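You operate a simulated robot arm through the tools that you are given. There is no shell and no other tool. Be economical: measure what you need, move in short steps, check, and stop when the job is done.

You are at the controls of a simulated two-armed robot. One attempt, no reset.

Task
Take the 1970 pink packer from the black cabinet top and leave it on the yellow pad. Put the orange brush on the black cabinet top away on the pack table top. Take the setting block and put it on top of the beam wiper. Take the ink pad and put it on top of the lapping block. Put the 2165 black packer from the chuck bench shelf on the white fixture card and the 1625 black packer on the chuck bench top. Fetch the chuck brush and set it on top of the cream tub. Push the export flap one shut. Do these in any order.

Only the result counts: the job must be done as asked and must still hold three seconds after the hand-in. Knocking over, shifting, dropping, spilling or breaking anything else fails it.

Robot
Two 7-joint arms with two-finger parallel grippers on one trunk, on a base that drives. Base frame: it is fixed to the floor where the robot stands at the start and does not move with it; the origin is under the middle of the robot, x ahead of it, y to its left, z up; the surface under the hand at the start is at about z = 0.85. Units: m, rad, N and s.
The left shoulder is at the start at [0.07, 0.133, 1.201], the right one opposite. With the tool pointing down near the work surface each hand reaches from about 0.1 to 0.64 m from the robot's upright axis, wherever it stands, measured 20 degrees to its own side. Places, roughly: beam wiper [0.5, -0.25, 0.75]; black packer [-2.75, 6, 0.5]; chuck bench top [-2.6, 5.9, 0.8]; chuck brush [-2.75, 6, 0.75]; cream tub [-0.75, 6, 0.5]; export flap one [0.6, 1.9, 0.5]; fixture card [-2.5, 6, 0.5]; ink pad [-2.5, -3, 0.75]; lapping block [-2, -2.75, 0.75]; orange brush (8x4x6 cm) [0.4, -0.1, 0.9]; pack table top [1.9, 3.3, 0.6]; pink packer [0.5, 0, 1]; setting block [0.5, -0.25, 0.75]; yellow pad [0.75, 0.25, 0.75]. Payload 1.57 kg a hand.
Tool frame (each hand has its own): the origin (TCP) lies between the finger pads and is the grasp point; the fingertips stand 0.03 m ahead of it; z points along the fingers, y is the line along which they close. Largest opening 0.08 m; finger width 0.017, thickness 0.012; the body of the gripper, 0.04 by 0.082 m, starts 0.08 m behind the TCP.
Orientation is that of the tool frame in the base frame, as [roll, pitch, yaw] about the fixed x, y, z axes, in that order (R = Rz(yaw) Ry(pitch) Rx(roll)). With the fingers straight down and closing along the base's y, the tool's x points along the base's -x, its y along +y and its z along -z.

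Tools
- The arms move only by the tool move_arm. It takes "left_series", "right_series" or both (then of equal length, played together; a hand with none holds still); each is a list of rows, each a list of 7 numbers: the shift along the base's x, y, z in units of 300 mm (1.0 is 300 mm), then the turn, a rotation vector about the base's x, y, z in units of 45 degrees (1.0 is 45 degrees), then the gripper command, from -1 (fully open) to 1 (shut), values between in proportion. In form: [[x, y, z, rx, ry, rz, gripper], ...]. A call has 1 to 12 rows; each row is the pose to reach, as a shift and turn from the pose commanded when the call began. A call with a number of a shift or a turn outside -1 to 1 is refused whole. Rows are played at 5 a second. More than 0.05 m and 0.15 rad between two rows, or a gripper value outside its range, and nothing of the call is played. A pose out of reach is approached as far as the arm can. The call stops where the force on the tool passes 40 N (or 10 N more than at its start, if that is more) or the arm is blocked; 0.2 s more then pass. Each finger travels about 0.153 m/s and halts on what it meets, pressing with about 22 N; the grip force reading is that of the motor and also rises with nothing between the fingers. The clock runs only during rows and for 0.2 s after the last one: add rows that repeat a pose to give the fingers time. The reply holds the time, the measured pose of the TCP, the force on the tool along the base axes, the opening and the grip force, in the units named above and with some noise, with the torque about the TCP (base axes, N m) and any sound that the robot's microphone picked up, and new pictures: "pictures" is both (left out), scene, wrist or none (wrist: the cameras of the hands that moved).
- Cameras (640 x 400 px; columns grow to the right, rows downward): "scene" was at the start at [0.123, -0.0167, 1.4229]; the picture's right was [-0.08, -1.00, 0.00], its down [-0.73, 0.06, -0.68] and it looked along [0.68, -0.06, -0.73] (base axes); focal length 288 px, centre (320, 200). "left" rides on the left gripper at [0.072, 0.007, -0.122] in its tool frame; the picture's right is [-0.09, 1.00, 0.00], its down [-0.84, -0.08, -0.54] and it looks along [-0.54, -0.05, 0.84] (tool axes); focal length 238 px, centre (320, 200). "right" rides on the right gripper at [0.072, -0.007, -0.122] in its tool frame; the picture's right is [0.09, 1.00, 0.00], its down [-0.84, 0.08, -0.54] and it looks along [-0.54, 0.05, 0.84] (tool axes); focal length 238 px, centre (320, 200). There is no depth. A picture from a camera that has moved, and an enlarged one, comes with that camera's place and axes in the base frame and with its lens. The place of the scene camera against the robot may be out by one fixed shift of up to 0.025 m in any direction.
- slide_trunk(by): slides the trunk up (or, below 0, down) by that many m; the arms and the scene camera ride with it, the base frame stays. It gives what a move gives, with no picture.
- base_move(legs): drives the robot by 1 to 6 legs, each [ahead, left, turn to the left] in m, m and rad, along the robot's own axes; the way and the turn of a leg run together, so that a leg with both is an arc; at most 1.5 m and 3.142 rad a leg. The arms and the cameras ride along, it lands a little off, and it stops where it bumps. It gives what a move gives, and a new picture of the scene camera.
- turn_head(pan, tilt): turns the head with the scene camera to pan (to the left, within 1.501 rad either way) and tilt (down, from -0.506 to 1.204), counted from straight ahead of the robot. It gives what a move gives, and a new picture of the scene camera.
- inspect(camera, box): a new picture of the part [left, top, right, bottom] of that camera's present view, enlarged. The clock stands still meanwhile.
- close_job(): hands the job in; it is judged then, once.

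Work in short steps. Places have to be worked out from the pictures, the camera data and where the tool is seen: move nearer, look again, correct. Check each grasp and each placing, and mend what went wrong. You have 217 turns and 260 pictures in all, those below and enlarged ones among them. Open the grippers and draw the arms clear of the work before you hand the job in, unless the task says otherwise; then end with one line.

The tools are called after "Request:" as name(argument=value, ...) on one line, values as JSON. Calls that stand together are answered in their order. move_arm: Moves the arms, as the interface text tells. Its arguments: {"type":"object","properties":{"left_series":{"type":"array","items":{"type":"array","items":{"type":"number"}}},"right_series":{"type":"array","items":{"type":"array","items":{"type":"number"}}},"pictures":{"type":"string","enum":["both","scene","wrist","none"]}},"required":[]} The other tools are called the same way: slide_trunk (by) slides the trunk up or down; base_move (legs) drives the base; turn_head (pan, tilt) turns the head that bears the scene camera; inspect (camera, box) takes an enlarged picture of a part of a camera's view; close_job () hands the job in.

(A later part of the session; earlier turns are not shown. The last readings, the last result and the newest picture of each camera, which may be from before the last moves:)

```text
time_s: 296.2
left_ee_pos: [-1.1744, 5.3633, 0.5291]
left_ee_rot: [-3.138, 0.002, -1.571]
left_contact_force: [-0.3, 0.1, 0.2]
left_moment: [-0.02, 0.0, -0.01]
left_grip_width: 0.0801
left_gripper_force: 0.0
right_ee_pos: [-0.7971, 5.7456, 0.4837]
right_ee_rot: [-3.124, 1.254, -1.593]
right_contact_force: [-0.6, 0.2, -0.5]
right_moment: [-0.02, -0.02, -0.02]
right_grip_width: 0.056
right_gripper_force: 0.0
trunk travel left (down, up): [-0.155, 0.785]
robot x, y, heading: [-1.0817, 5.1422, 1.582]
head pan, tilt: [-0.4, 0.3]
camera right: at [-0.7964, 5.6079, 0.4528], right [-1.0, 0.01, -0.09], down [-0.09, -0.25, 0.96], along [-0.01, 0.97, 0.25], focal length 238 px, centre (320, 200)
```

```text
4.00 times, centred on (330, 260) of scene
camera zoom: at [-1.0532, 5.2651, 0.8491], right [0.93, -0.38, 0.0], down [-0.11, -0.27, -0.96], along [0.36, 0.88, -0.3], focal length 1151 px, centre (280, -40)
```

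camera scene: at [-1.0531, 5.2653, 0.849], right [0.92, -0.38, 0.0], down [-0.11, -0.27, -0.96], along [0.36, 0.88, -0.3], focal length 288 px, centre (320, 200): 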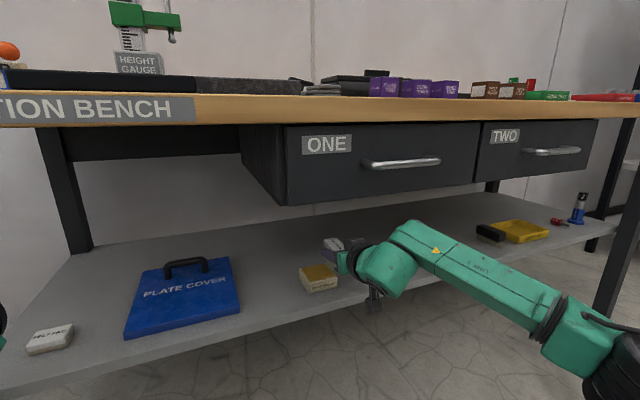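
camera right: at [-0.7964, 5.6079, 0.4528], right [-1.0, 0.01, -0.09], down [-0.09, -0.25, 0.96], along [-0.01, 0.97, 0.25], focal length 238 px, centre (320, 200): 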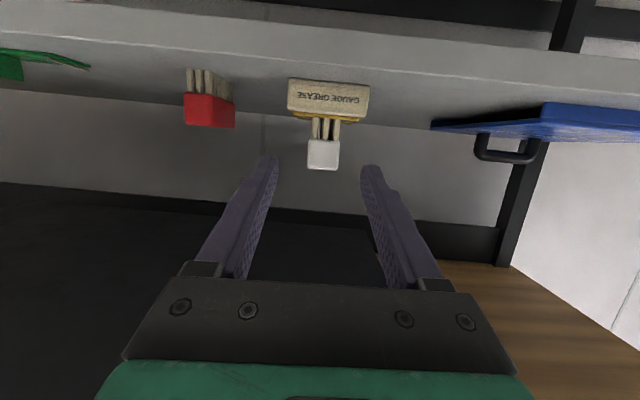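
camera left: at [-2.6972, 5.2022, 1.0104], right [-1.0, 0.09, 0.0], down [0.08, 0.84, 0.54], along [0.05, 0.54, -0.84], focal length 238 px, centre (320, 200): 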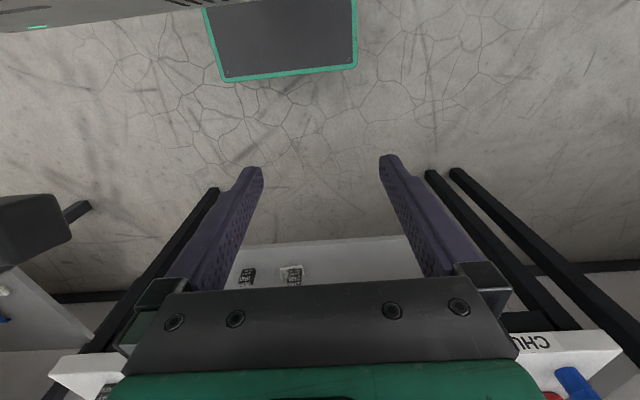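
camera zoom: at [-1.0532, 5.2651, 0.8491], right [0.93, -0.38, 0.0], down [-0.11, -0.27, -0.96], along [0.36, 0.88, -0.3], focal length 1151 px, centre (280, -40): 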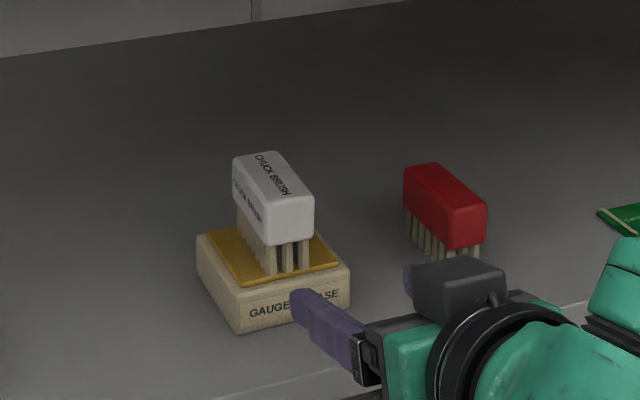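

The chuck brush stands on the tub. Only the ink pad is left. I back out, raise the trunk, and fold the right hand back to pointing down.

Request:
base_move(legs=[[-0.35, 0, 0]])

Request:
slide_trunk(by=0.4)

Request:
slide_trunk(by=0.2)

Request:
move_arm(right_series=[[0, 0, 0, -0.18, 0, 0, -1], [0, 0, 0, -0.36, 0, 0, -1], [0, 0, 0, -0.54, 0, 0, -1], [0, 0, 0, -0.72, 0, 0, -1], [0, 0, 0, -0.9, 0, 0, -1], [0, 0, 0, -1, 0, 0, -1]], pictures="none")

Request:
move_arm(right_series=[[0, 0, 0, -0.18, 0, 0, -1], [0, 0, 0, -0.36, 0, 0, -1], [0, 0, 0, -0.54, 0, 0, -1], [0, 0, 0, -0.6, 0, 0.02, -1]], pictures="none")

Request:
base_move(legs=[[0.05, -1.0, 0], [-1.5, 0, 0], [-1.5, 0, 0], [-0.5, 0, 0]])

```text
time_s: 298.5
left_ee_pos: [-1.1707, 5.0112, 0.5295]
left_ee_rot: [-3.139, 0.001, -1.572]
left_contact_force: [0.8, -0.1, 0.4]
left_moment: [0.0, 0.0, 0.02]
left_grip_width: 0.0799
left_gripper_force: 0.2
right_ee_pos: [-0.7931, 5.3943, 0.4834]
right_ee_rot: [-3.124, 1.255, -1.594]
right_contact_force: [0.1, -0.3, 0.6]
right_moment: [-0.05, 0.0, 0.06]
right_grip_width: 0.0559
right_gripper_force: 0.0
trunk travel left (down, up): [-0.155, 0.785]
robot x, y, heading: [-1.0767, 4.7914, 1.583]
head pan, tilt: [-0.4, 0.3]
camera scene: at [-1.0499, 4.9132, 0.8491], right [0.92, -0.38, 0.0], down [-0.11, -0.27, -0.96], along [0.36, 0.88, -0.3], focal length 288 px, centre (320, 200)
```

scene: 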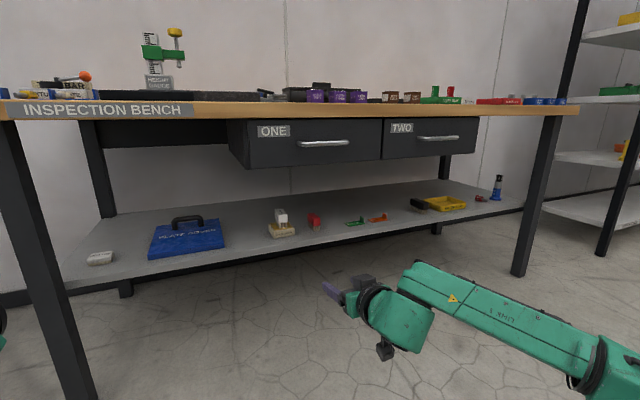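

```text
time_s: 302.4
left_ee_pos: [-1.1697, 5.013, 0.9302]
left_ee_rot: [-3.14, 0.003, -1.573]
left_contact_force: [0.0, 0.5, 0.1]
left_moment: [-0.01, -0.02, -0.02]
left_grip_width: 0.08
left_gripper_force: 0.0
right_ee_pos: [-0.7947, 5.3943, 0.8844]
right_ee_rot: [-3.123, 1.255, -1.592]
right_contact_force: [0.6, 0.0, -0.4]
right_moment: [0.01, -0.03, 0.03]
right_grip_width: 0.0559
right_gripper_force: 0.1
trunk travel left (down, up): [-0.555, 0.385]
robot x, y, heading: [-1.0782, 4.7896, 1.58]
head pan, tilt: [-0.4, 0.3]
```

```text
time_s: 304.5
left_ee_pos: [-1.1716, 5.0128, 1.1298]
left_ee_rot: [-3.139, 0.001, -1.572]
left_contact_force: [0.4, -0.1, 0.0]
left_moment: [-0.01, 0.04, 0.02]
left_grip_width: 0.0802
left_gripper_force: 0.1
right_ee_pos: [-0.7936, 5.395, 1.0822]
right_ee_rot: [-3.124, 1.255, -1.59]
right_contact_force: [-0.3, 0.5, -0.1]
right_moment: [0.01, 0.05, 0.02]
right_grip_width: 0.0556
right_gripper_force: 0.1
trunk travel left (down, up): [-0.755, 0.185]
robot x, y, heading: [-1.08, 4.7892, 1.581]
head pan, tilt: [-0.4, 0.3]
```

```text
time_s: 305.9
left_ee_pos: [-1.1707, 5.0125, 1.1299]
left_ee_rot: [-3.141, 0.0, -1.574]
left_contact_force: [0.4, -0.2, -0.3]
left_moment: [-0.03, 0.03, 0.02]
left_grip_width: 0.0798
left_gripper_force: 0.1
right_ee_pos: [-0.7936, 5.3926, 1.0843]
right_ee_rot: [-3.107, 0.468, -1.579]
right_contact_force: [-0.2, -0.9, -0.3]
right_moment: [0.0, -0.01, 0.0]
right_grip_width: 0.08
right_gripper_force: 0.0
trunk travel left (down, up): [-0.755, 0.185]
robot x, y, heading: [-1.0774, 4.7881, 1.582]
head pan, tilt: [-0.4, 0.3]
```

```text
time_s: 306.9
left_ee_pos: [-1.17, 5.0128, 1.1298]
left_ee_rot: [-3.14, -0.001, -1.573]
left_contact_force: [0.8, -0.2, 0.0]
left_moment: [-0.02, 0.03, 0.01]
left_grip_width: 0.0801
left_gripper_force: 0.1
right_ee_pos: [-0.8014, 5.3411, 1.0811]
right_ee_rot: [-3.095, 0.067, -1.576]
right_contact_force: [0.4, -0.4, 0.1]
right_moment: [0.0, 0.02, 0.0]
right_grip_width: 0.0798
right_gripper_force: 0.1
right hand out of reach, approached as far as the arm can: row 2, 3, 4
trunk travel left (down, up): [-0.755, 0.185]
robot x, y, heading: [-1.0772, 4.7856, 1.581]
head pan, tilt: [-0.4, 0.3]
```

```text
time_s: 328.6
left_ee_pos: [-0.122, 1.5988, 1.1299]
left_ee_rot: [-3.139, -0.001, -1.57]
left_contact_force: [0.4, 0.6, -0.1]
left_moment: [0.0, -0.01, 0.02]
left_grip_width: 0.08
left_gripper_force: 0.0
right_ee_pos: [0.2467, 1.928, 1.0799]
right_ee_rot: [-3.096, 0.07, -1.577]
right_contact_force: [-0.6, 1.0, -0.8]
right_moment: [0.0, 0.01, -0.01]
right_grip_width: 0.0801
right_gripper_force: 0.0
trunk travel left (down, up): [-0.755, 0.185]
robot x, y, heading: [-0.0269, 1.3724, 1.58]
head pan, tilt: [-0.4, 0.3]
camera scene: at [-0.0014, 1.5006, 1.4489], right [0.92, -0.38, 0.0], down [-0.11, -0.27, -0.95], along [0.36, 0.88, -0.3], focal length 288 px, centre (320, 200)
```

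scene: 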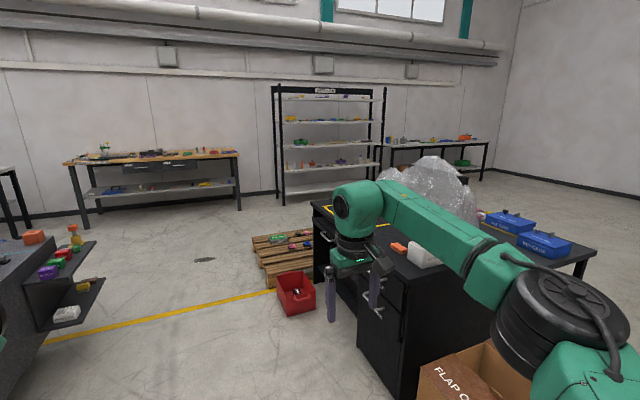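

I'm at (0,1.37). I turn left to face west and look for the way to the ink-pad table; first a glance at the flap.

Request:
turn_head(pan=-1.0, tilt=0.6)

Request:
base_move(legs=[[0, 0, 1.571]])

Request:
turn_head(pan=0.45, tilt=0.35)

```text
time_s: 329.6
left_ee_pos: [-0.1224, 1.5988, 1.1293]
left_ee_rot: [-3.139, -0.001, -1.571]
left_contact_force: [-0.2, 0.6, -0.5]
left_moment: [0.0, 0.02, 0.0]
left_grip_width: 0.0801
left_gripper_force: 0.0
right_ee_pos: [0.2463, 1.9286, 1.0811]
right_ee_rot: [-3.096, 0.07, -1.576]
right_contact_force: [0.2, 0.2, 0.1]
right_moment: [0.0, 0.02, -0.03]
right_grip_width: 0.0799
right_gripper_force: 0.1
trunk travel left (down, up): [-0.755, 0.185]
robot x, y, heading: [-0.0307, 1.3745, 1.577]
head pan, tilt: [-1.0, 0.6]
camera scene: at [0.0369, 1.462, 1.4216], right [0.55, -0.84, 0.0], down [-0.47, -0.31, -0.83], along [0.69, 0.45, -0.56], focal length 288 px, centre (320, 200)
```

scene: 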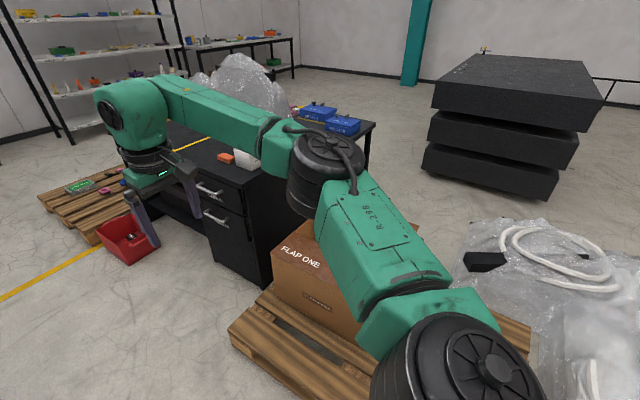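

```text
time_s: 333.9
left_ee_pos: [-0.2539, 1.2785, 1.1295]
left_ee_rot: [-3.141, 0.0, 0.009]
left_contact_force: [0.0, -1.3, -0.7]
left_moment: [0.01, -0.04, -0.01]
left_grip_width: 0.08
left_gripper_force: 0.1
right_ee_pos: [-0.5873, 1.6434, 1.0812]
right_ee_rot: [-3.096, 0.069, 0.006]
right_contact_force: [-0.3, 0.5, -1.0]
right_moment: [-0.01, -0.02, 0.01]
right_grip_width: 0.08
right_gripper_force: 0.2
trunk travel left (down, up): [-0.755, 0.185]
robot x, y, heading: [-0.0317, 1.3727, -3.129]
head pan, tilt: [-1.0, 0.6]
camera scene: at [-0.1358, 1.4357, 1.4216], right [0.83, 0.56, 0.0], down [0.31, -0.47, -0.82], along [-0.46, 0.69, -0.57], focal length 288 px, centre (320, 200)
```

scene: 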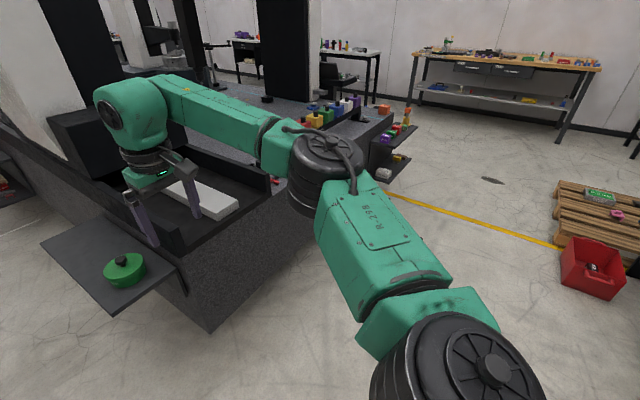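

```text
time_s: 335.4
left_ee_pos: [-0.2542, 1.2787, 1.1285]
left_ee_rot: [-3.14, 0.001, 0.01]
left_contact_force: [-0.2, 0.0, 0.3]
left_moment: [0.02, -0.02, -0.01]
left_grip_width: 0.08
left_gripper_force: 0.0
right_ee_pos: [-0.5873, 1.6453, 1.0812]
right_ee_rot: [-3.097, 0.069, 0.004]
right_contact_force: [0.0, 0.2, 0.5]
right_moment: [0.0, -0.02, 0.02]
right_grip_width: 0.0801
right_gripper_force: 0.2
trunk travel left (down, up): [-0.755, 0.185]
robot x, y, heading: [-0.0325, 1.373, -3.121]
head pan, tilt: [0.45, 0.351]
camera scene: at [-0.1698, 1.3201, 1.4443], right [-0.45, 0.89, 0.0], down [0.31, 0.16, -0.94], along [-0.84, -0.42, -0.34], focal length 288 px, centre (320, 200)
```

scene: 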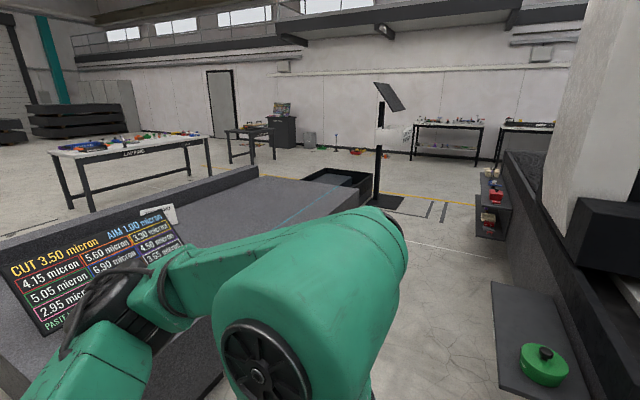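

The flap stays shut. The lapping table is to the southwest; I'll strafe south through the known aisle between granite block and cabinet. First I tuck the right hand in and square up.

Request:
move_arm(right_series=[[0.12, 0, 0.03, 0, 0, 0, -1], [0.24, 0, 0.06, 0, 0, 0, -1], [0.36, 0, 0.1, 0, 0, 0, -1], [0.5, 0, 0.13, 0, 0, 0, -1], [0.63, 0, 0.15, 0, 0, 0, -1]], pictures="none")

Request:
turn_head(pan=0.9, tilt=0.6)

Request:
base_move(legs=[[0.015, 0, -0.016]])

```text
time_s: 336.6
left_ee_pos: [-0.2525, 1.2788, 1.1281]
left_ee_rot: [-3.14, 0.004, 0.008]
left_contact_force: [-0.8, 0.0, 0.1]
left_moment: [-0.01, 0.01, 0.01]
left_grip_width: 0.0801
left_gripper_force: 0.1
right_ee_pos: [-0.3948, 1.6447, 1.1267]
right_ee_rot: [-3.096, 0.07, 0.003]
right_contact_force: [0.2, 1.0, -0.9]
right_moment: [0.0, 0.02, 0.01]
right_grip_width: 0.0799
right_gripper_force: 0.1
trunk travel left (down, up): [-0.755, 0.185]
robot x, y, heading: [-0.0301, 1.3725, -3.124]
head pan, tilt: [0.45, 0.351]
```

```text
time_s: 337.6
left_ee_pos: [-0.2537, 1.2781, 1.1299]
left_ee_rot: [-3.141, 0.0, 0.008]
left_contact_force: [0.1, 1.8, -0.5]
left_moment: [-0.02, 0.0, 0.03]
left_grip_width: 0.0801
left_gripper_force: 0.0
right_ee_pos: [-0.3974, 1.6455, 1.1262]
right_ee_rot: [-3.096, 0.071, 0.006]
right_contact_force: [0.0, -0.1, -0.6]
right_moment: [0.02, 0.01, 0.0]
right_grip_width: 0.0799
right_gripper_force: 0.1
trunk travel left (down, up): [-0.755, 0.185]
robot x, y, heading: [-0.0312, 1.3769, -3.125]
head pan, tilt: [0.901, 0.6]
camera scene: at [-0.1407, 1.2919, 1.4216], right [-0.79, 0.61, 0.0], down [0.34, 0.45, -0.83], along [-0.5, -0.66, -0.56], focal length 288 px, centre (320, 200)
```

scene: 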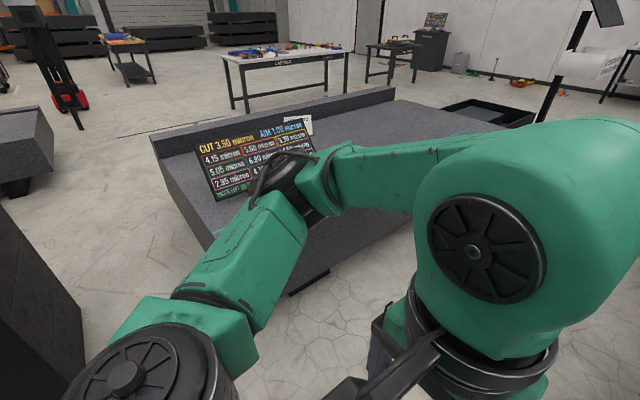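

```text
time_s: 338.3
left_ee_pos: [-0.2676, 1.2821, 1.1299]
left_ee_rot: [-3.137, 0.004, -0.007]
left_contact_force: [0.3, 0.5, 0.4]
left_moment: [0.0, 0.04, -0.03]
left_grip_width: 0.0798
left_gripper_force: 0.1
right_ee_pos: [-0.4042, 1.6493, 1.1271]
right_ee_rot: [-3.096, 0.073, -0.011]
right_contact_force: [0.5, -0.3, 0.1]
right_moment: [0.01, 0.02, 0.0]
right_grip_width: 0.0802
right_gripper_force: 0.1
trunk travel left (down, up): [-0.755, 0.185]
robot x, y, heading: [-0.0464, 1.373, -3.14]
head pan, tilt: [0.901, 0.6]
camera scene: at [-0.152, 1.2928, 1.422], right [-0.79, 0.62, 0.0], down [0.35, 0.44, -0.83], along [-0.51, -0.65, -0.56], focal length 288 px, centre (320, 200)
```

scene: 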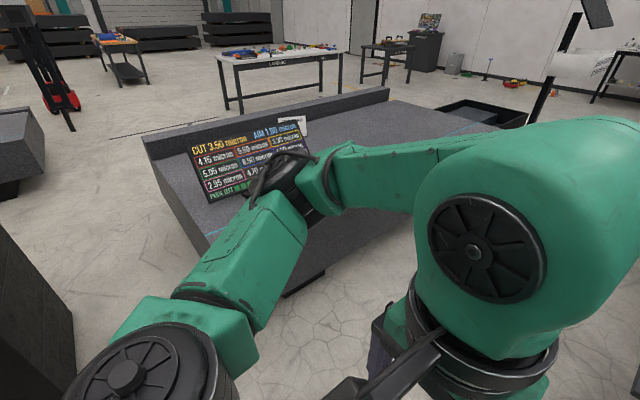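

Clear: the sign on the granite stands about x≈-0.5, z≲0.95, below my hands. I strafe south.

Request:
base_move(legs=[[0, 1.3, 0], [0, 1.4, 0]])

Request:
turn_head(pan=0.4, tilt=0.35)

```text
time_s: 351.6
left_ee_pos: [-0.2766, -1.4427, 1.1285]
left_ee_rot: [-3.139, 0.002, -0.02]
left_contact_force: [-0.3, -0.3, 0.1]
left_moment: [0.03, 0.04, 0.03]
left_grip_width: 0.0799
left_gripper_force: 0.1
right_ee_pos: [-0.41, -1.0729, 1.1267]
right_ee_rot: [-3.096, 0.07, -0.023]
right_contact_force: [-0.3, 0.2, -0.2]
right_moment: [-0.02, 0.03, -0.01]
right_grip_width: 0.0802
right_gripper_force: 0.1
trunk travel left (down, up): [-0.755, 0.185]
robot x, y, heading: [-0.0494, -1.3525, 3.136]
head pan, tilt: [0.901, 0.6]
camera scene: at [-0.1617, -1.4325, 1.4216], right [-0.78, 0.63, 0.0], down [0.35, 0.44, -0.83], along [-0.52, -0.64, -0.56], focal length 288 px, centre (320, 200)
```

scene: 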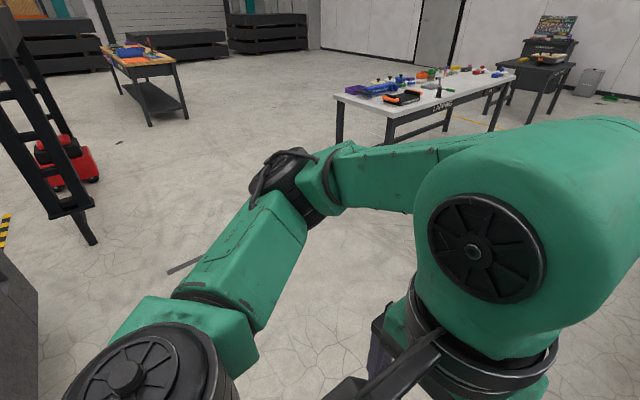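

```text
time_s: 352.5
left_ee_pos: [-0.2754, -1.4424, 1.1294]
left_ee_rot: [-3.14, 0.001, -0.019]
left_contact_force: [-0.2, -0.1, 0.4]
left_moment: [0.01, -0.02, 0.0]
left_grip_width: 0.0801
left_gripper_force: 0.0
right_ee_pos: [-0.4092, -1.073, 1.1256]
right_ee_rot: [-3.096, 0.07, -0.023]
right_contact_force: [0.0, 0.1, 0.8]
right_moment: [-0.01, 0.0, 0.0]
right_grip_width: 0.0801
right_gripper_force: 0.1
trunk travel left (down, up): [-0.755, 0.185]
robot x, y, heading: [-0.0463, -1.3528, 3.135]
head pan, tilt: [0.4, 0.351]
camera scene: at [-0.1922, -1.3997, 1.4443], right [-0.38, 0.92, 0.0], down [0.32, 0.13, -0.94], along [-0.87, -0.36, -0.34], focal length 288 px, centre (320, 200)
```

scene: 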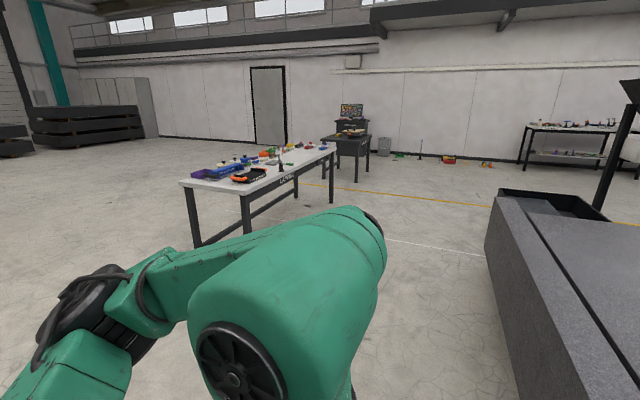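

The lapping table's north edge is y≈-2.67, x −3.77…−1.83. I drive west, then turn left to face it.

Request:
base_move(legs=[[1.05, 0.2, 0], [1.05, 0.1, 0], [0, 0, 1.577]])

Request:
turn_head(pan=0.0, tilt=0.55)

```text
time_s: 366.8
left_ee_pos: [-2.0606, -1.8486, 1.1299]
left_ee_rot: [-3.139, 0.003, 1.553]
left_contact_force: [0.5, 0.2, -0.3]
left_moment: [0.03, 0.0, 0.0]
left_grip_width: 0.0802
left_gripper_force: 0.1
right_ee_pos: [-2.4295, -1.9822, 1.1262]
right_ee_rot: [-3.097, 0.069, 1.549]
right_contact_force: [-0.1, 0.2, 0.5]
right_moment: [-0.01, -0.02, -0.01]
right_grip_width: 0.0798
right_gripper_force: 0.1
trunk travel left (down, up): [-0.755, 0.185]
robot x, y, heading: [-2.1491, -1.6239, -1.579]
head pan, tilt: [0.4, 0.351]
camera scene: at [-2.1204, -1.7684, 1.4444], right [-0.92, -0.38, 0.0], down [-0.13, 0.32, -0.94], along [0.36, -0.87, -0.34], focal length 288 px, centre (320, 200)
```

scene: 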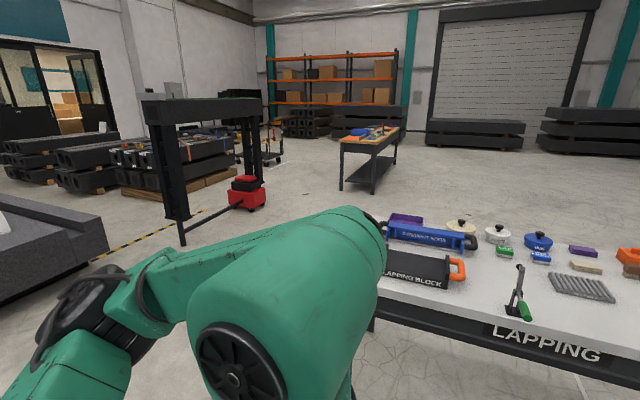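

```text
time_s: 367.7
left_ee_pos: [-2.0593, -1.8485, 1.1284]
left_ee_rot: [-3.139, 0.0, 1.553]
left_contact_force: [-0.4, 0.1, -0.2]
left_moment: [-0.03, 0.01, 0.02]
left_grip_width: 0.0799
left_gripper_force: 0.1
right_ee_pos: [-2.4287, -1.9823, 1.127]
right_ee_rot: [-3.098, 0.069, 1.55]
right_contact_force: [0.7, -0.2, -0.3]
right_moment: [-0.05, -0.01, 0.03]
right_grip_width: 0.0799
right_gripper_force: 0.0
trunk travel left (down, up): [-0.755, 0.185]
robot x, y, heading: [-2.1468, -1.6194, -1.578]
head pan, tilt: [0.0, 0.55]
camera scene: at [-2.1563, -1.7722, 1.4262], right [-1.0, 0.01, 0.0], down [0.0, 0.52, -0.85], along [-0.01, -0.85, -0.52], focal length 288 px, centre (320, 200)
```

scene: 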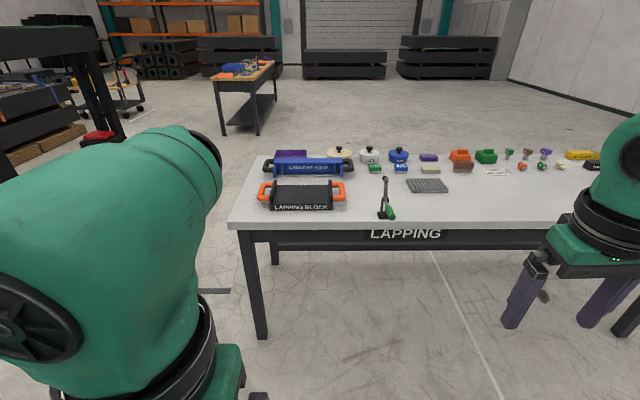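

I see the lapping block with orange handles. I zoom to find the ink pad.

Request:
inspect(camera="scene", box=[240, 140, 440, 230])

Request:
inspect(camera="scene", box=[400, 140, 620, 210])

```text
3.20 times, centred on (340, 185) of scene
camera zoom: at [-2.1563, -1.7722, 1.4262], right [-1.0, 0.01, 0.0], down [0.0, 0.52, -0.85], along [-0.01, -0.85, -0.52], focal length 921 px, centre (256, 248)
```

zoom: 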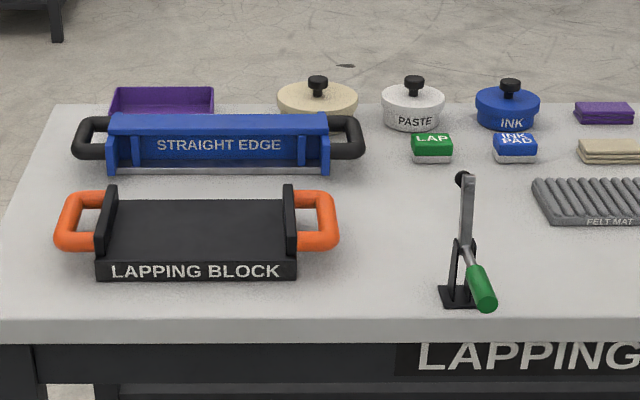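

```text
2.91 times, centred on (510, 175) of scene
camera zoom: at [-2.1563, -1.7722, 1.4262], right [-1.0, 0.01, 0.0], down [0.0, 0.52, -0.85], along [-0.01, -0.85, -0.52], focal length 837 px, centre (-233, 273)
```

zoom: 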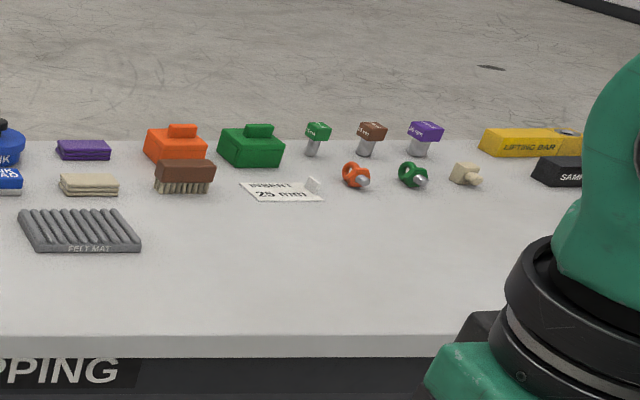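

The ink pad (small blue block) is at about (-2.56,-3.04), the lapping block at (-2.10,-2.75). I drive up to the table.

Request:
base_move(legs=[[0.74, -0.2, 0]])

Request:
move_arm(right_series=[[-0.08, -0.12, 0, 0, 0, 0, -1], [-0.14, -0.24, 0, 0, 0, 0, -1], [-0.14, -0.38, 0, 0, 0, 0, -1], [-0.14, -0.52, -0.05, 0, 0, 0, -1], [-0.14, -0.66, -0.1, 0, 0, 0, -1]], pictures="both")

```text
time_s: 371.9
left_ee_pos: [-2.263, -2.5884, 1.1295]
left_ee_rot: [-3.139, 0.002, 1.56]
left_contact_force: [0.7, -0.2, 0.2]
left_moment: [0.0, 0.0, 0.01]
left_grip_width: 0.08
left_gripper_force: 0.1
right_ee_pos: [-2.6303, -2.7258, 1.1266]
right_ee_rot: [-3.095, 0.073, 1.557]
right_contact_force: [-0.3, 0.2, 0.4]
right_moment: [0.0, 0.0, -0.04]
right_grip_width: 0.08
right_gripper_force: 0.0
trunk travel left (down, up): [-0.755, 0.185]
robot x, y, heading: [-2.3536, -2.3675, -1.571]
head pan, tilt: [0.0, 0.55]
camera scene: at [-2.3595, -2.512, 1.4262], right [-1.0, 0.0, 0.0], down [0.0, 0.52, -0.85], along [0.0, -0.85, -0.52], focal length 288 px, centre (320, 200)
```

scene: 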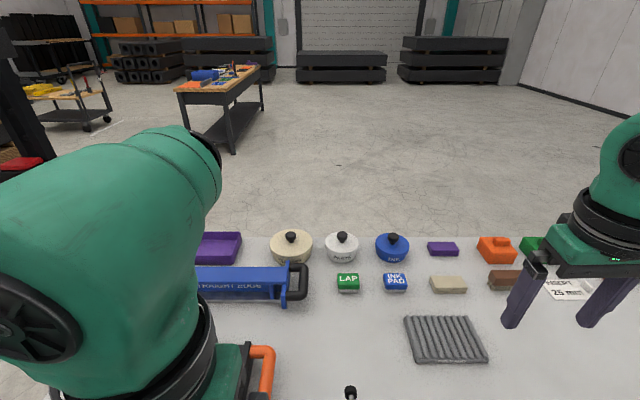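

```text
time_s: 373.1
left_ee_pos: [-2.2626, -2.588, 1.1296]
left_ee_rot: [-3.14, 0.001, 1.561]
left_contact_force: [-0.5, -0.1, -0.3]
left_moment: [0.01, -0.01, 0.0]
left_grip_width: 0.08
left_gripper_force: 0.0
right_ee_pos: [-2.6652, -2.8825, 1.0799]
right_ee_rot: [-3.097, 0.072, 1.558]
right_contact_force: [0.2, 0.0, 0.0]
right_moment: [-0.01, -0.01, 0.0]
right_grip_width: 0.0797
right_gripper_force: 0.2
right hand out of reach, approached as far as the arm can: row 5
trunk travel left (down, up): [-0.755, 0.185]
robot x, y, heading: [-2.3535, -2.366, -1.572]
head pan, tilt: [0.0, 0.55]
camera scene: at [-2.3604, -2.5122, 1.4262], right [-1.0, 0.0, 0.0], down [0.0, 0.52, -0.85], along [0.0, -0.85, -0.52], focal length 288 px, centre (320, 200)
camera right: at [-2.6654, -2.8026, 1.1966], right [1.0, 0.08, -0.05], down [0.09, -0.8, 0.6], along [0.0, -0.6, -0.8], focal length 238 px, centre (320, 200)
```

scene: 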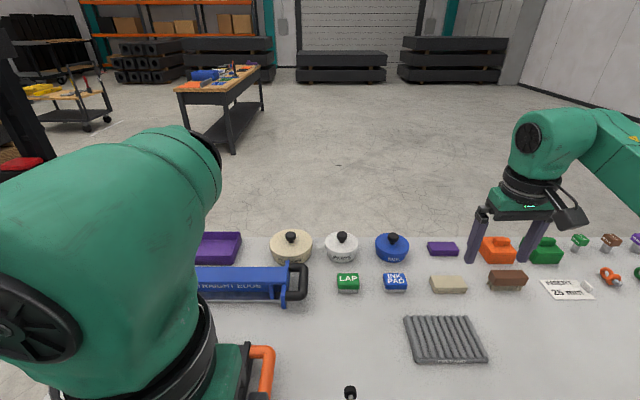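
right: 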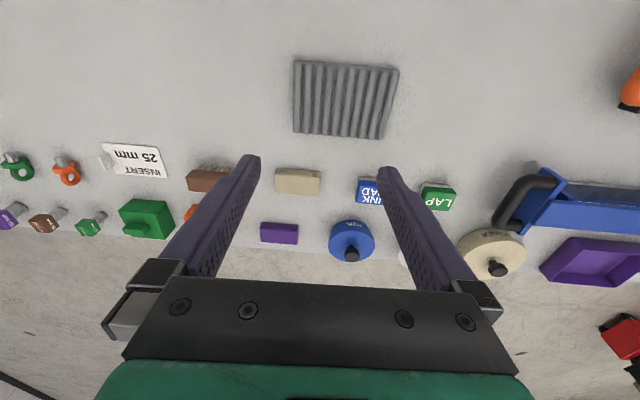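

Ink pad at about (-2.575,-3.05), slightly beyond straight-down reach. I lower the trunk a bit and tilt the right hand ~35° forward to reach it.

Request:
slide_trunk(by=-0.12)

Request:
move_arm(right_series=[[0.05, 0, 0.05, -0.15, 0, 0, -1], [0.1, -0.05, 0.05, -0.3, 0, 0, -1], [0.15, -0.1, 0.05, -0.45, 0, 0, -1], [0.2, -0.16, 0.03, -0.6, 0, 0, -1], [0.25, -0.25, 0, -0.7, 0, 0, -1], [0.3, -0.35, 0, -0.7, 0, 0, -1], [0.3, -0.4, 0, -0.7, 0, 0, -1]], pictures="wrist")

```text
time_s: 374.6
left_ee_pos: [-2.2626, -2.589, 1.0085]
left_ee_rot: [-3.14, 0.001, 1.561]
left_contact_force: [0.8, -0.7, 0.0]
left_moment: [-0.04, -0.04, -0.02]
left_grip_width: 0.0797
left_gripper_force: 0.0
right_ee_pos: [-2.6633, -2.8832, 0.9604]
right_ee_rot: [-3.096, 0.07, 1.556]
right_contact_force: [0.3, 0.1, 0.6]
right_moment: [-0.03, -0.03, -0.03]
right_grip_width: 0.0799
right_gripper_force: 0.1
trunk travel left (down, up): [-0.635, 0.305]
robot x, y, heading: [-2.3518, -2.36, -1.575]
head pan, tilt: [0.0, 0.55]
```

```text
time_s: 376.1
left_ee_pos: [-2.2624, -2.59, 1.0096]
left_ee_rot: [-3.141, 0.0, 1.559]
left_contact_force: [-0.1, -1.0, 0.8]
left_moment: [0.02, 0.03, 0.03]
left_grip_width: 0.0797
left_gripper_force: 0.2
right_ee_pos: [-2.5748, -3.0042, 0.9599]
right_ee_rot: [-3.105, 0.62, 1.553]
right_contact_force: [-0.2, -0.6, 0.2]
right_moment: [0.01, 0.02, -0.03]
right_grip_width: 0.0798
right_gripper_force: 0.0
trunk travel left (down, up): [-0.635, 0.305]
robot x, y, heading: [-2.3536, -2.3629, -1.573]
head pan, tilt: [0.0, 0.55]
camera right: at [-2.5751, -2.8736, 1.0169], right [1.0, 0.04, -0.08], down [0.09, -0.37, 0.92], along [0.0, -0.93, -0.37], focal length 238 px, centre (320, 200)
```

right: 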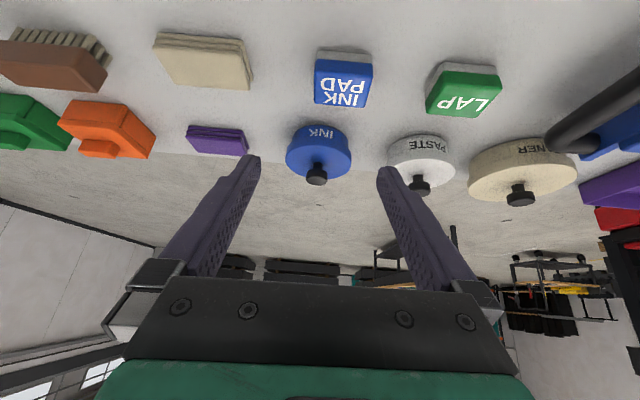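

Ink pad about 5×5 cm, top at z≈0.824, centre (-2.564,-3.048). I move above it and partly down, then recheck.

Request:
move_arm(right_series=[[0.036, -0.05, -0.1, 0, 0, 0, -1], [0.036, -0.1, -0.2, 0, 0, 0, -1], [0.036, -0.1, -0.32, 0, 0, 0, -1], [0.036, -0.1, -0.32, 0, 0, 0, -1]], pictures="wrist")

```text
time_s: 377.1
left_ee_pos: [-2.2634, -2.5879, 1.0088]
left_ee_rot: [-3.139, 0.001, 1.56]
left_contact_force: [-1.0, -0.4, 0.8]
left_moment: [-0.01, 0.02, 0.0]
left_grip_width: 0.0803
left_gripper_force: 0.1
right_ee_pos: [-2.5636, -3.0338, 0.8625]
right_ee_rot: [-3.105, 0.619, 1.553]
right_contact_force: [0.3, 0.1, -0.1]
right_moment: [-0.01, 0.03, 0.02]
right_grip_width: 0.0799
right_gripper_force: 0.1
trunk travel left (down, up): [-0.635, 0.305]
robot x, y, heading: [-2.3542, -2.3595, -1.568]
head pan, tilt: [0.0, 0.55]
camera right: at [-2.5642, -2.9025, 0.9204], right [1.0, 0.04, -0.08], down [0.09, -0.37, 0.92], along [0.0, -0.93, -0.37], focal length 238 px, centre (320, 200)
```

right: 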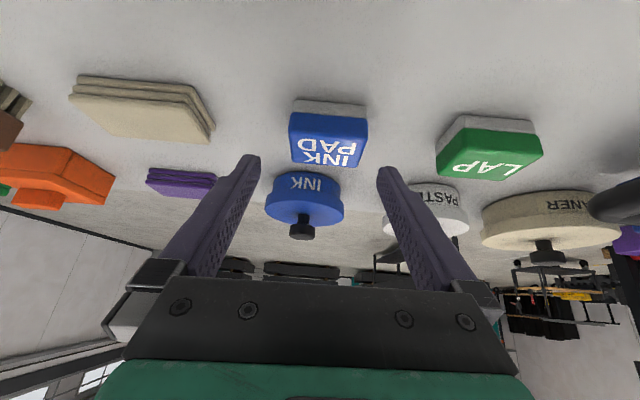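

Pad: front y −3.027, back −3.063, top z≈0.83. I go down the last bit and grip.

Request:
move_arm(right_series=[[0, -0.01, -0.05, 0, 0, 0, -1], [0, -0.015, -0.09, 0, 0, 0, -1], [0, -0.015, -0.09, 0, 0, 0, -1], [0, -0.015, -0.09, 0, 0, 0, 0.4], [0, -0.015, -0.09, 0, 0, 0, 0.4]], pictures="wrist")

```text
time_s: 378.4
left_ee_pos: [-2.2626, -2.5887, 1.0088]
left_ee_rot: [-3.141, 0.0, 1.56]
left_contact_force: [0.4, -0.5, 0.5]
left_moment: [-0.01, 0.0, 0.01]
left_grip_width: 0.0799
left_gripper_force: 0.1
right_ee_pos: [-2.5631, -3.0379, 0.8377]
right_ee_rot: [-3.105, 0.62, 1.554]
right_contact_force: [0.8, 0.3, -0.2]
right_moment: [0.03, 0.02, 0.04]
right_grip_width: 0.0588
right_gripper_force: 22.4
trunk travel left (down, up): [-0.635, 0.305]
robot x, y, heading: [-2.3555, -2.362, -1.573]
head pan, tilt: [0.0, 0.55]
camera right: at [-2.5642, -2.9075, 0.8937], right [1.0, 0.04, -0.08], down [0.09, -0.37, 0.92], along [0.0, -0.93, -0.37], focal length 238 px, centre (320, 200)
```

right: 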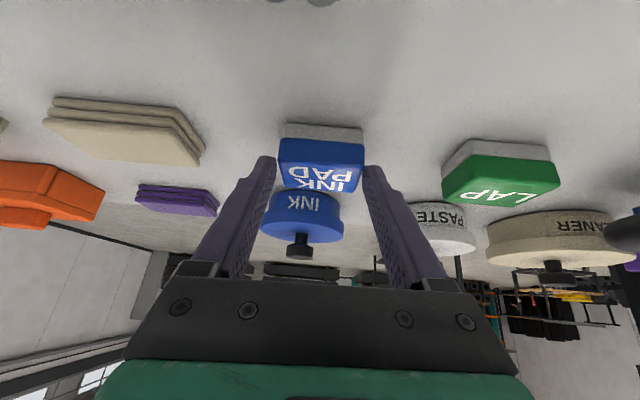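

Grip reads 0.059, so the pad is bigger and farther than judged: I hold only its front centimetre. I open, go 2.2 cm deeper and 1.3 cm lower, and regrip.

Request:
move_arm(right_series=[[0, 0, 0, 0, 0, 0, -1], [0, 0, 0, 0, 0, 0, -1], [0, -0.04, -0.02, 0, 0, 0, -1], [0, -0.073, -0.043, 0, 0, 0, -1], [0, -0.073, -0.043, 0, 0, 0, -1]], pictures="wrist")

```text
time_s: 379.6
left_ee_pos: [-2.2628, -2.589, 1.009]
left_ee_rot: [-3.139, 0.002, 1.56]
left_contact_force: [0.3, 0.1, 0.4]
left_moment: [-0.03, -0.05, -0.01]
left_grip_width: 0.0801
left_gripper_force: 0.1
right_ee_pos: [-2.5636, -3.0597, 0.8234]
right_ee_rot: [-3.104, 0.619, 1.554]
right_contact_force: [-0.1, 0.5, -0.4]
right_moment: [0.02, -0.06, -0.02]
right_grip_width: 0.0798
right_gripper_force: 0.0
trunk travel left (down, up): [-0.635, 0.305]
robot x, y, heading: [-2.352, -2.3622, -1.572]
head pan, tilt: [0.0, 0.55]
camera right: at [-2.5637, -2.9298, 0.8812], right [1.0, 0.04, -0.08], down [0.09, -0.37, 0.92], along [0.0, -0.93, -0.37], focal length 238 px, centre (320, 200)
```

right: 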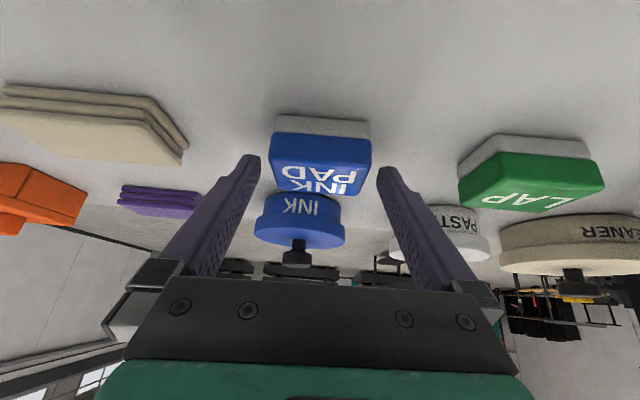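

Now the pad spans y −3.043…−3.094 with the fingers beside it. I close.

Request:
move_arm(right_series=[[0, 0, 0, 0, 0, 0, 0.4], [0, 0, 0, 0, 0, 0, 0.4], [0, 0, 0, 0, 0, 0, 0.4]], pictures="wrist")

```text
time_s: 380.4
left_ee_pos: [-2.2629, -2.5884, 1.0078]
left_ee_rot: [-3.139, 0.0, 1.56]
left_contact_force: [-0.2, -0.5, 0.3]
left_moment: [0.0, 0.0, -0.07]
left_grip_width: 0.08
left_gripper_force: 0.1
right_ee_pos: [-2.5635, -3.0593, 0.8246]
right_ee_rot: [-3.104, 0.62, 1.553]
right_contact_force: [0.7, -0.2, -0.9]
right_moment: [-0.03, 0.02, 0.0]
right_grip_width: 0.0597
right_gripper_force: 22.5
trunk travel left (down, up): [-0.635, 0.305]
robot x, y, heading: [-2.3535, -2.3662, -1.57]
head pan, tilt: [0.0, 0.55]
camera right: at [-2.5637, -2.9299, 0.8811], right [1.0, 0.04, -0.08], down [0.09, -0.37, 0.92], along [0.0, -0.93, -0.37], focal length 238 px, centre (320, 200)
```

right: 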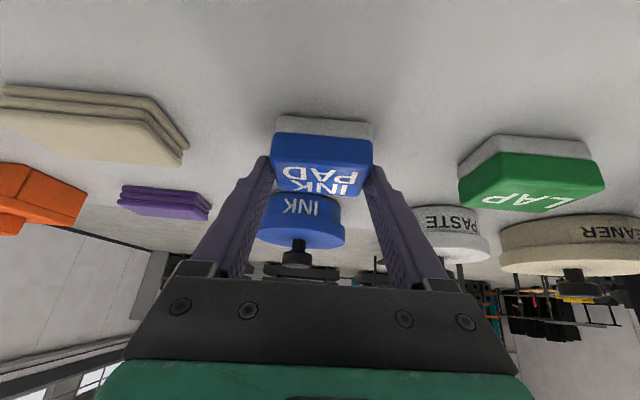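

Gripped. I lift it high, pull back a bit, move the left hand aside, and shift the base toward the lapping block.

Request:
move_arm(right_series=[[0, 0, 0.12, 0, 0, 0, 0.4], [0, 0, 0.25, 0, 0, 0, 0.4], [0, 0.05, 0.4, 0, 0, 0, 0.4], [0, 0.15, 0.52, 0, 0, 0, 0.4], [0, 0.3, 0.58, 0, 0, 0, 0.4], [0, 0.45, 0.62, 0, 0, 0, 0.4], [0, 0.6, 0.62, 0, 0, 0, 0.4]], left_series=[[0.1, 0.0, 0.05, 0, 0, 0, -1], [0.2, 0.0, 0.1, 0, 0, 0, -1], [0.3, 0.0, 0.15, 0, 0, 0, -1], [0.4, 0.0, 0.2, 0, 0, 0, -1], [0.5, 0.0, 0.2, 0, 0, 0, -1], [0.6, 0.0, 0.2, 0, 0, 0, -1], [0.7, 0.0, 0.2, 0, 0, 0, -1]], pictures="none")

Request:
base_move(legs=[[0, 0.32, 0]])

Request:
turn_head(pan=0.0, tilt=0.9)

```text
time_s: 381.9
left_ee_pos: [-2.1048, -2.6308, 1.0515]
left_ee_rot: [-3.139, 0.001, 1.561]
left_contact_force: [0.0, -0.7, 0.3]
left_moment: [0.0, 0.0, 0.0]
left_grip_width: 0.0802
left_gripper_force: 0.1
left hand out of reach, approached as far as the arm can: row 5, 6, 7
right_ee_pos: [-2.5634, -2.8784, 1.0117]
right_ee_rot: [-3.105, 0.621, 1.552]
right_contact_force: [-0.1, 1.1, 0.1]
right_moment: [-0.02, 0.03, 0.01]
right_grip_width: 0.0595
right_gripper_force: 21.8
trunk travel left (down, up): [-0.635, 0.305]
robot x, y, heading: [-2.3535, -2.3583, -1.571]
head pan, tilt: [0.0, 0.55]
```

```text
time_s: 384.1
left_ee_pos: [-1.7873, -2.6288, 1.0509]
left_ee_rot: [-3.139, 0.002, 1.563]
left_contact_force: [0.4, 0.6, -0.7]
left_moment: [0.0, 0.03, 0.02]
left_grip_width: 0.0798
left_gripper_force: 0.1
right_ee_pos: [-2.2436, -2.8805, 1.0104]
right_ee_rot: [-3.105, 0.619, 1.557]
right_contact_force: [0.0, 0.1, 0.0]
right_moment: [0.04, 0.0, 0.02]
right_grip_width: 0.059
right_gripper_force: 22.0
trunk travel left (down, up): [-0.635, 0.305]
robot x, y, heading: [-2.0339, -2.3601, -1.567]
head pan, tilt: [0.0, 0.55]
camera scene: at [-2.0411, -2.5121, 1.3061], right [-1.0, 0.0, 0.0], down [0.0, 0.52, -0.85], along [0.0, -0.85, -0.52], focal length 288 px, centre (320, 200)
```

scene: 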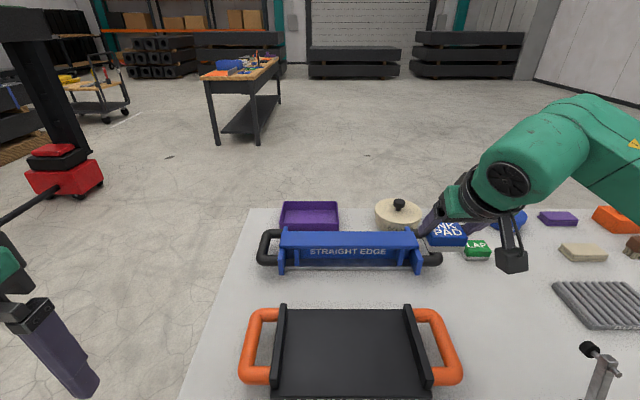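

```text
time_s: 384.9
left_ee_pos: [-1.7871, -2.6292, 1.0503]
left_ee_rot: [-3.14, 0.002, 1.563]
left_contact_force: [-0.3, -0.7, 0.4]
left_moment: [-0.02, -0.01, -0.02]
left_grip_width: 0.0798
left_gripper_force: 0.0
right_ee_pos: [-2.2426, -2.8799, 1.0117]
right_ee_rot: [-3.105, 0.619, 1.557]
right_contact_force: [0.2, -0.9, -0.6]
right_moment: [-0.01, 0.0, -0.04]
right_grip_width: 0.0591
right_gripper_force: 22.0
trunk travel left (down, up): [-0.635, 0.305]
robot x, y, heading: [-2.0381, -2.3597, -1.571]
head pan, tilt: [0.0, 0.901]
camera scene: at [-2.0409, -2.4979, 1.2769], right [-1.0, 0.0, 0.0], down [0.0, 0.78, -0.62], along [0.0, -0.62, -0.78], focal length 288 px, centre (320, 200)
```

scene: 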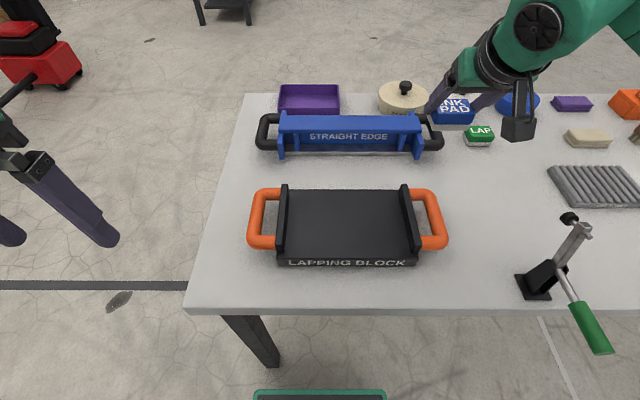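

The plate's clear top is centred at about (-2.094,-2.81). I move over it and partly down.

Request:
move_arm(right_series=[[0.12, 0.07, 0, 0, 0, 0, 0.4], [0.25, 0.14, 0, 0, 0, 0, 0.4], [0.37, 0.2, 0, 0, 0, 0, 0.4], [0.495, 0.267, 0, 0, 0, 0, 0.4], [0.495, 0.267, -0.13, 0, 0, 0, 0.4], [0.495, 0.267, -0.26, 0, 0, 0, 0.4], [0.495, 0.267, -0.36, 0, 0, 0, 0.4], [0.495, 0.267, -0.36, 0, 0, 0, 0.4]], pictures="both")

```text
time_s: 386.7
left_ee_pos: [-1.7871, -2.6281, 1.05]
left_ee_rot: [-3.138, 0.002, 1.565]
left_contact_force: [-0.5, 0.6, 0.2]
left_moment: [0.01, 0.0, -0.02]
left_grip_width: 0.0798
left_gripper_force: 0.1
right_ee_pos: [-2.0951, -2.7995, 0.9034]
right_ee_rot: [-3.105, 0.62, 1.558]
right_contact_force: [-0.3, 0.4, -0.5]
right_moment: [0.02, 0.01, -0.01]
right_grip_width: 0.0589
right_gripper_force: 21.4
trunk travel left (down, up): [-0.635, 0.305]
robot x, y, heading: [-2.0327, -2.3608, -1.569]
head pan, tilt: [0.0, 0.901]
camera scene: at [-2.041, -2.4977, 1.2768], right [-1.0, 0.0, 0.0], down [0.0, 0.78, -0.62], along [0.0, -0.62, -0.78], focal length 288 px, centre (320, 200)
camera right: at [-2.0956, -2.6698, 0.9607], right [1.0, 0.04, -0.08], down [0.09, -0.37, 0.92], along [0.01, -0.93, -0.37], focal length 238 px, centre (320, 200)
```

scene: 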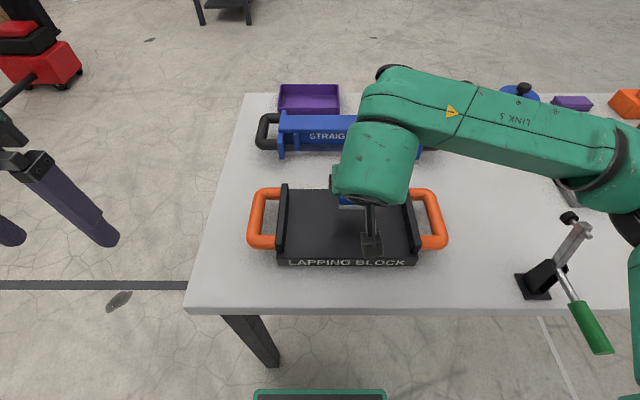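
right: 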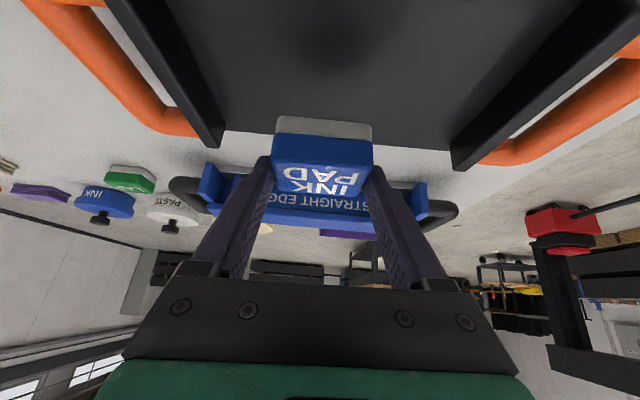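

The pad is centred between the side rails and inside the plate. I lower to contact.

Request:
move_arm(right_series=[[0, 0, -0.06, 0, 0, 0, 0.4], [0, 0, -0.1, 0, 0, 0, 0.4], [0, 0, -0.12, 0, 0, 0, 0.4], [0, 0, -0.135, 0, 0, 0, 0.4], [0, 0, -0.15, 0, 0, 0, 0.4], [0, 0, -0.165, 0, 0, 0, 0.4], [0, 0, -0.165, 0, 0, 0, 0.4]], pictures="none")

```text
time_s: 388.3
left_ee_pos: [-1.7863, -2.628, 1.0531]
left_ee_rot: [-3.141, 0.001, 1.563]
left_contact_force: [0.6, 0.6, -0.8]
left_moment: [0.03, -0.01, -0.03]
left_grip_width: 0.0799
left_gripper_force: 0.1
right_ee_pos: [-2.0951, -2.8001, 0.8566]
right_ee_rot: [-3.105, 0.623, 1.554]
right_contact_force: [-1.7, -2.4, 12.7]
right_moment: [-0.14, -0.3, -0.06]
right_grip_width: 0.0587
right_gripper_force: 22.2
trunk travel left (down, up): [-0.635, 0.305]
robot x, y, heading: [-2.0334, -2.3602, -1.566]
head pan, tilt: [0.0, 0.901]
```

Contact at z 0.857 as expected. I ease off, open, and withdraw up and back.

Request:
move_arm(right_series=[[0, 0, 0.008, 0, 0, 0, 0.4], [0, 0, 0.008, 0, 0, 0, -0.8], [0, 0, 0.008, 0, 0, 0, -1], [0, 0.05, 0.08, 0, 0, 0, -1], [0, 0.12, 0.2, 0, 0, 0, -1], [0, 0.2, 0.33, 0, 0, 0, -1], [0, 0.28, 0.45, 0, 0, 0, -1]], pictures="both")

```text
time_s: 389.9
left_ee_pos: [-1.7852, -2.629, 1.052]
left_ee_rot: [-3.139, 0.001, 1.564]
left_contact_force: [0.5, 0.0, -1.1]
left_moment: [-0.02, 0.01, 0.0]
left_grip_width: 0.08
left_gripper_force: 0.0
right_ee_pos: [-2.0937, -2.7139, 0.9895]
right_ee_rot: [-3.105, 0.62, 1.556]
right_contact_force: [0.1, 0.8, -0.1]
right_moment: [0.0, -0.01, 0.03]
right_grip_width: 0.0801
right_gripper_force: 0.0
trunk travel left (down, up): [-0.635, 0.305]
robot x, y, heading: [-2.0338, -2.3613, -1.564]
head pan, tilt: [0.0, 0.901]
camera scene: at [-2.0402, -2.4967, 1.2769], right [-1.0, 0.0, 0.0], down [0.0, 0.78, -0.62], along [0.0, -0.62, -0.78], focal length 288 px, centre (320, 200)
camera right: at [-2.0953, -2.5844, 1.0459], right [1.0, 0.04, -0.08], down [0.09, -0.37, 0.92], along [0.01, -0.93, -0.37], focal length 238 px, centre (320, 200)
```

scene: 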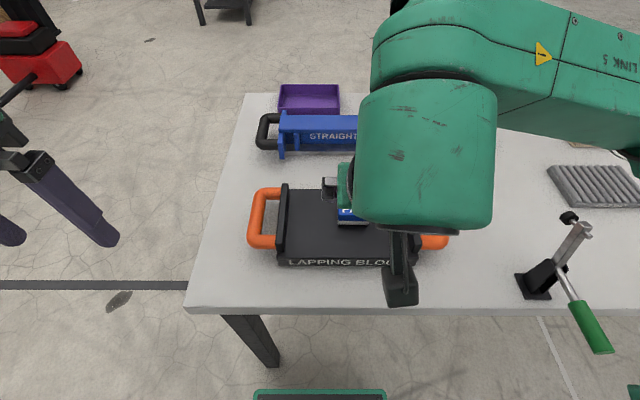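
right: 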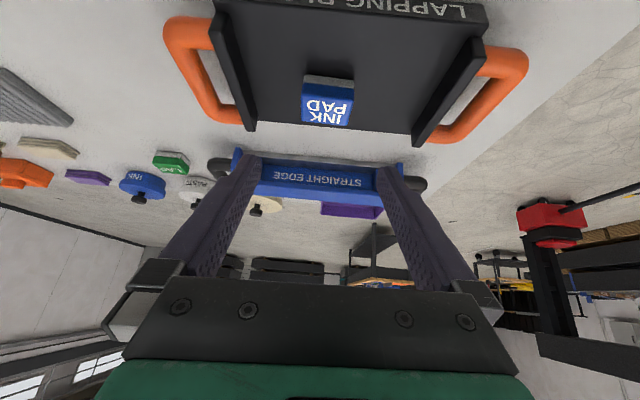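

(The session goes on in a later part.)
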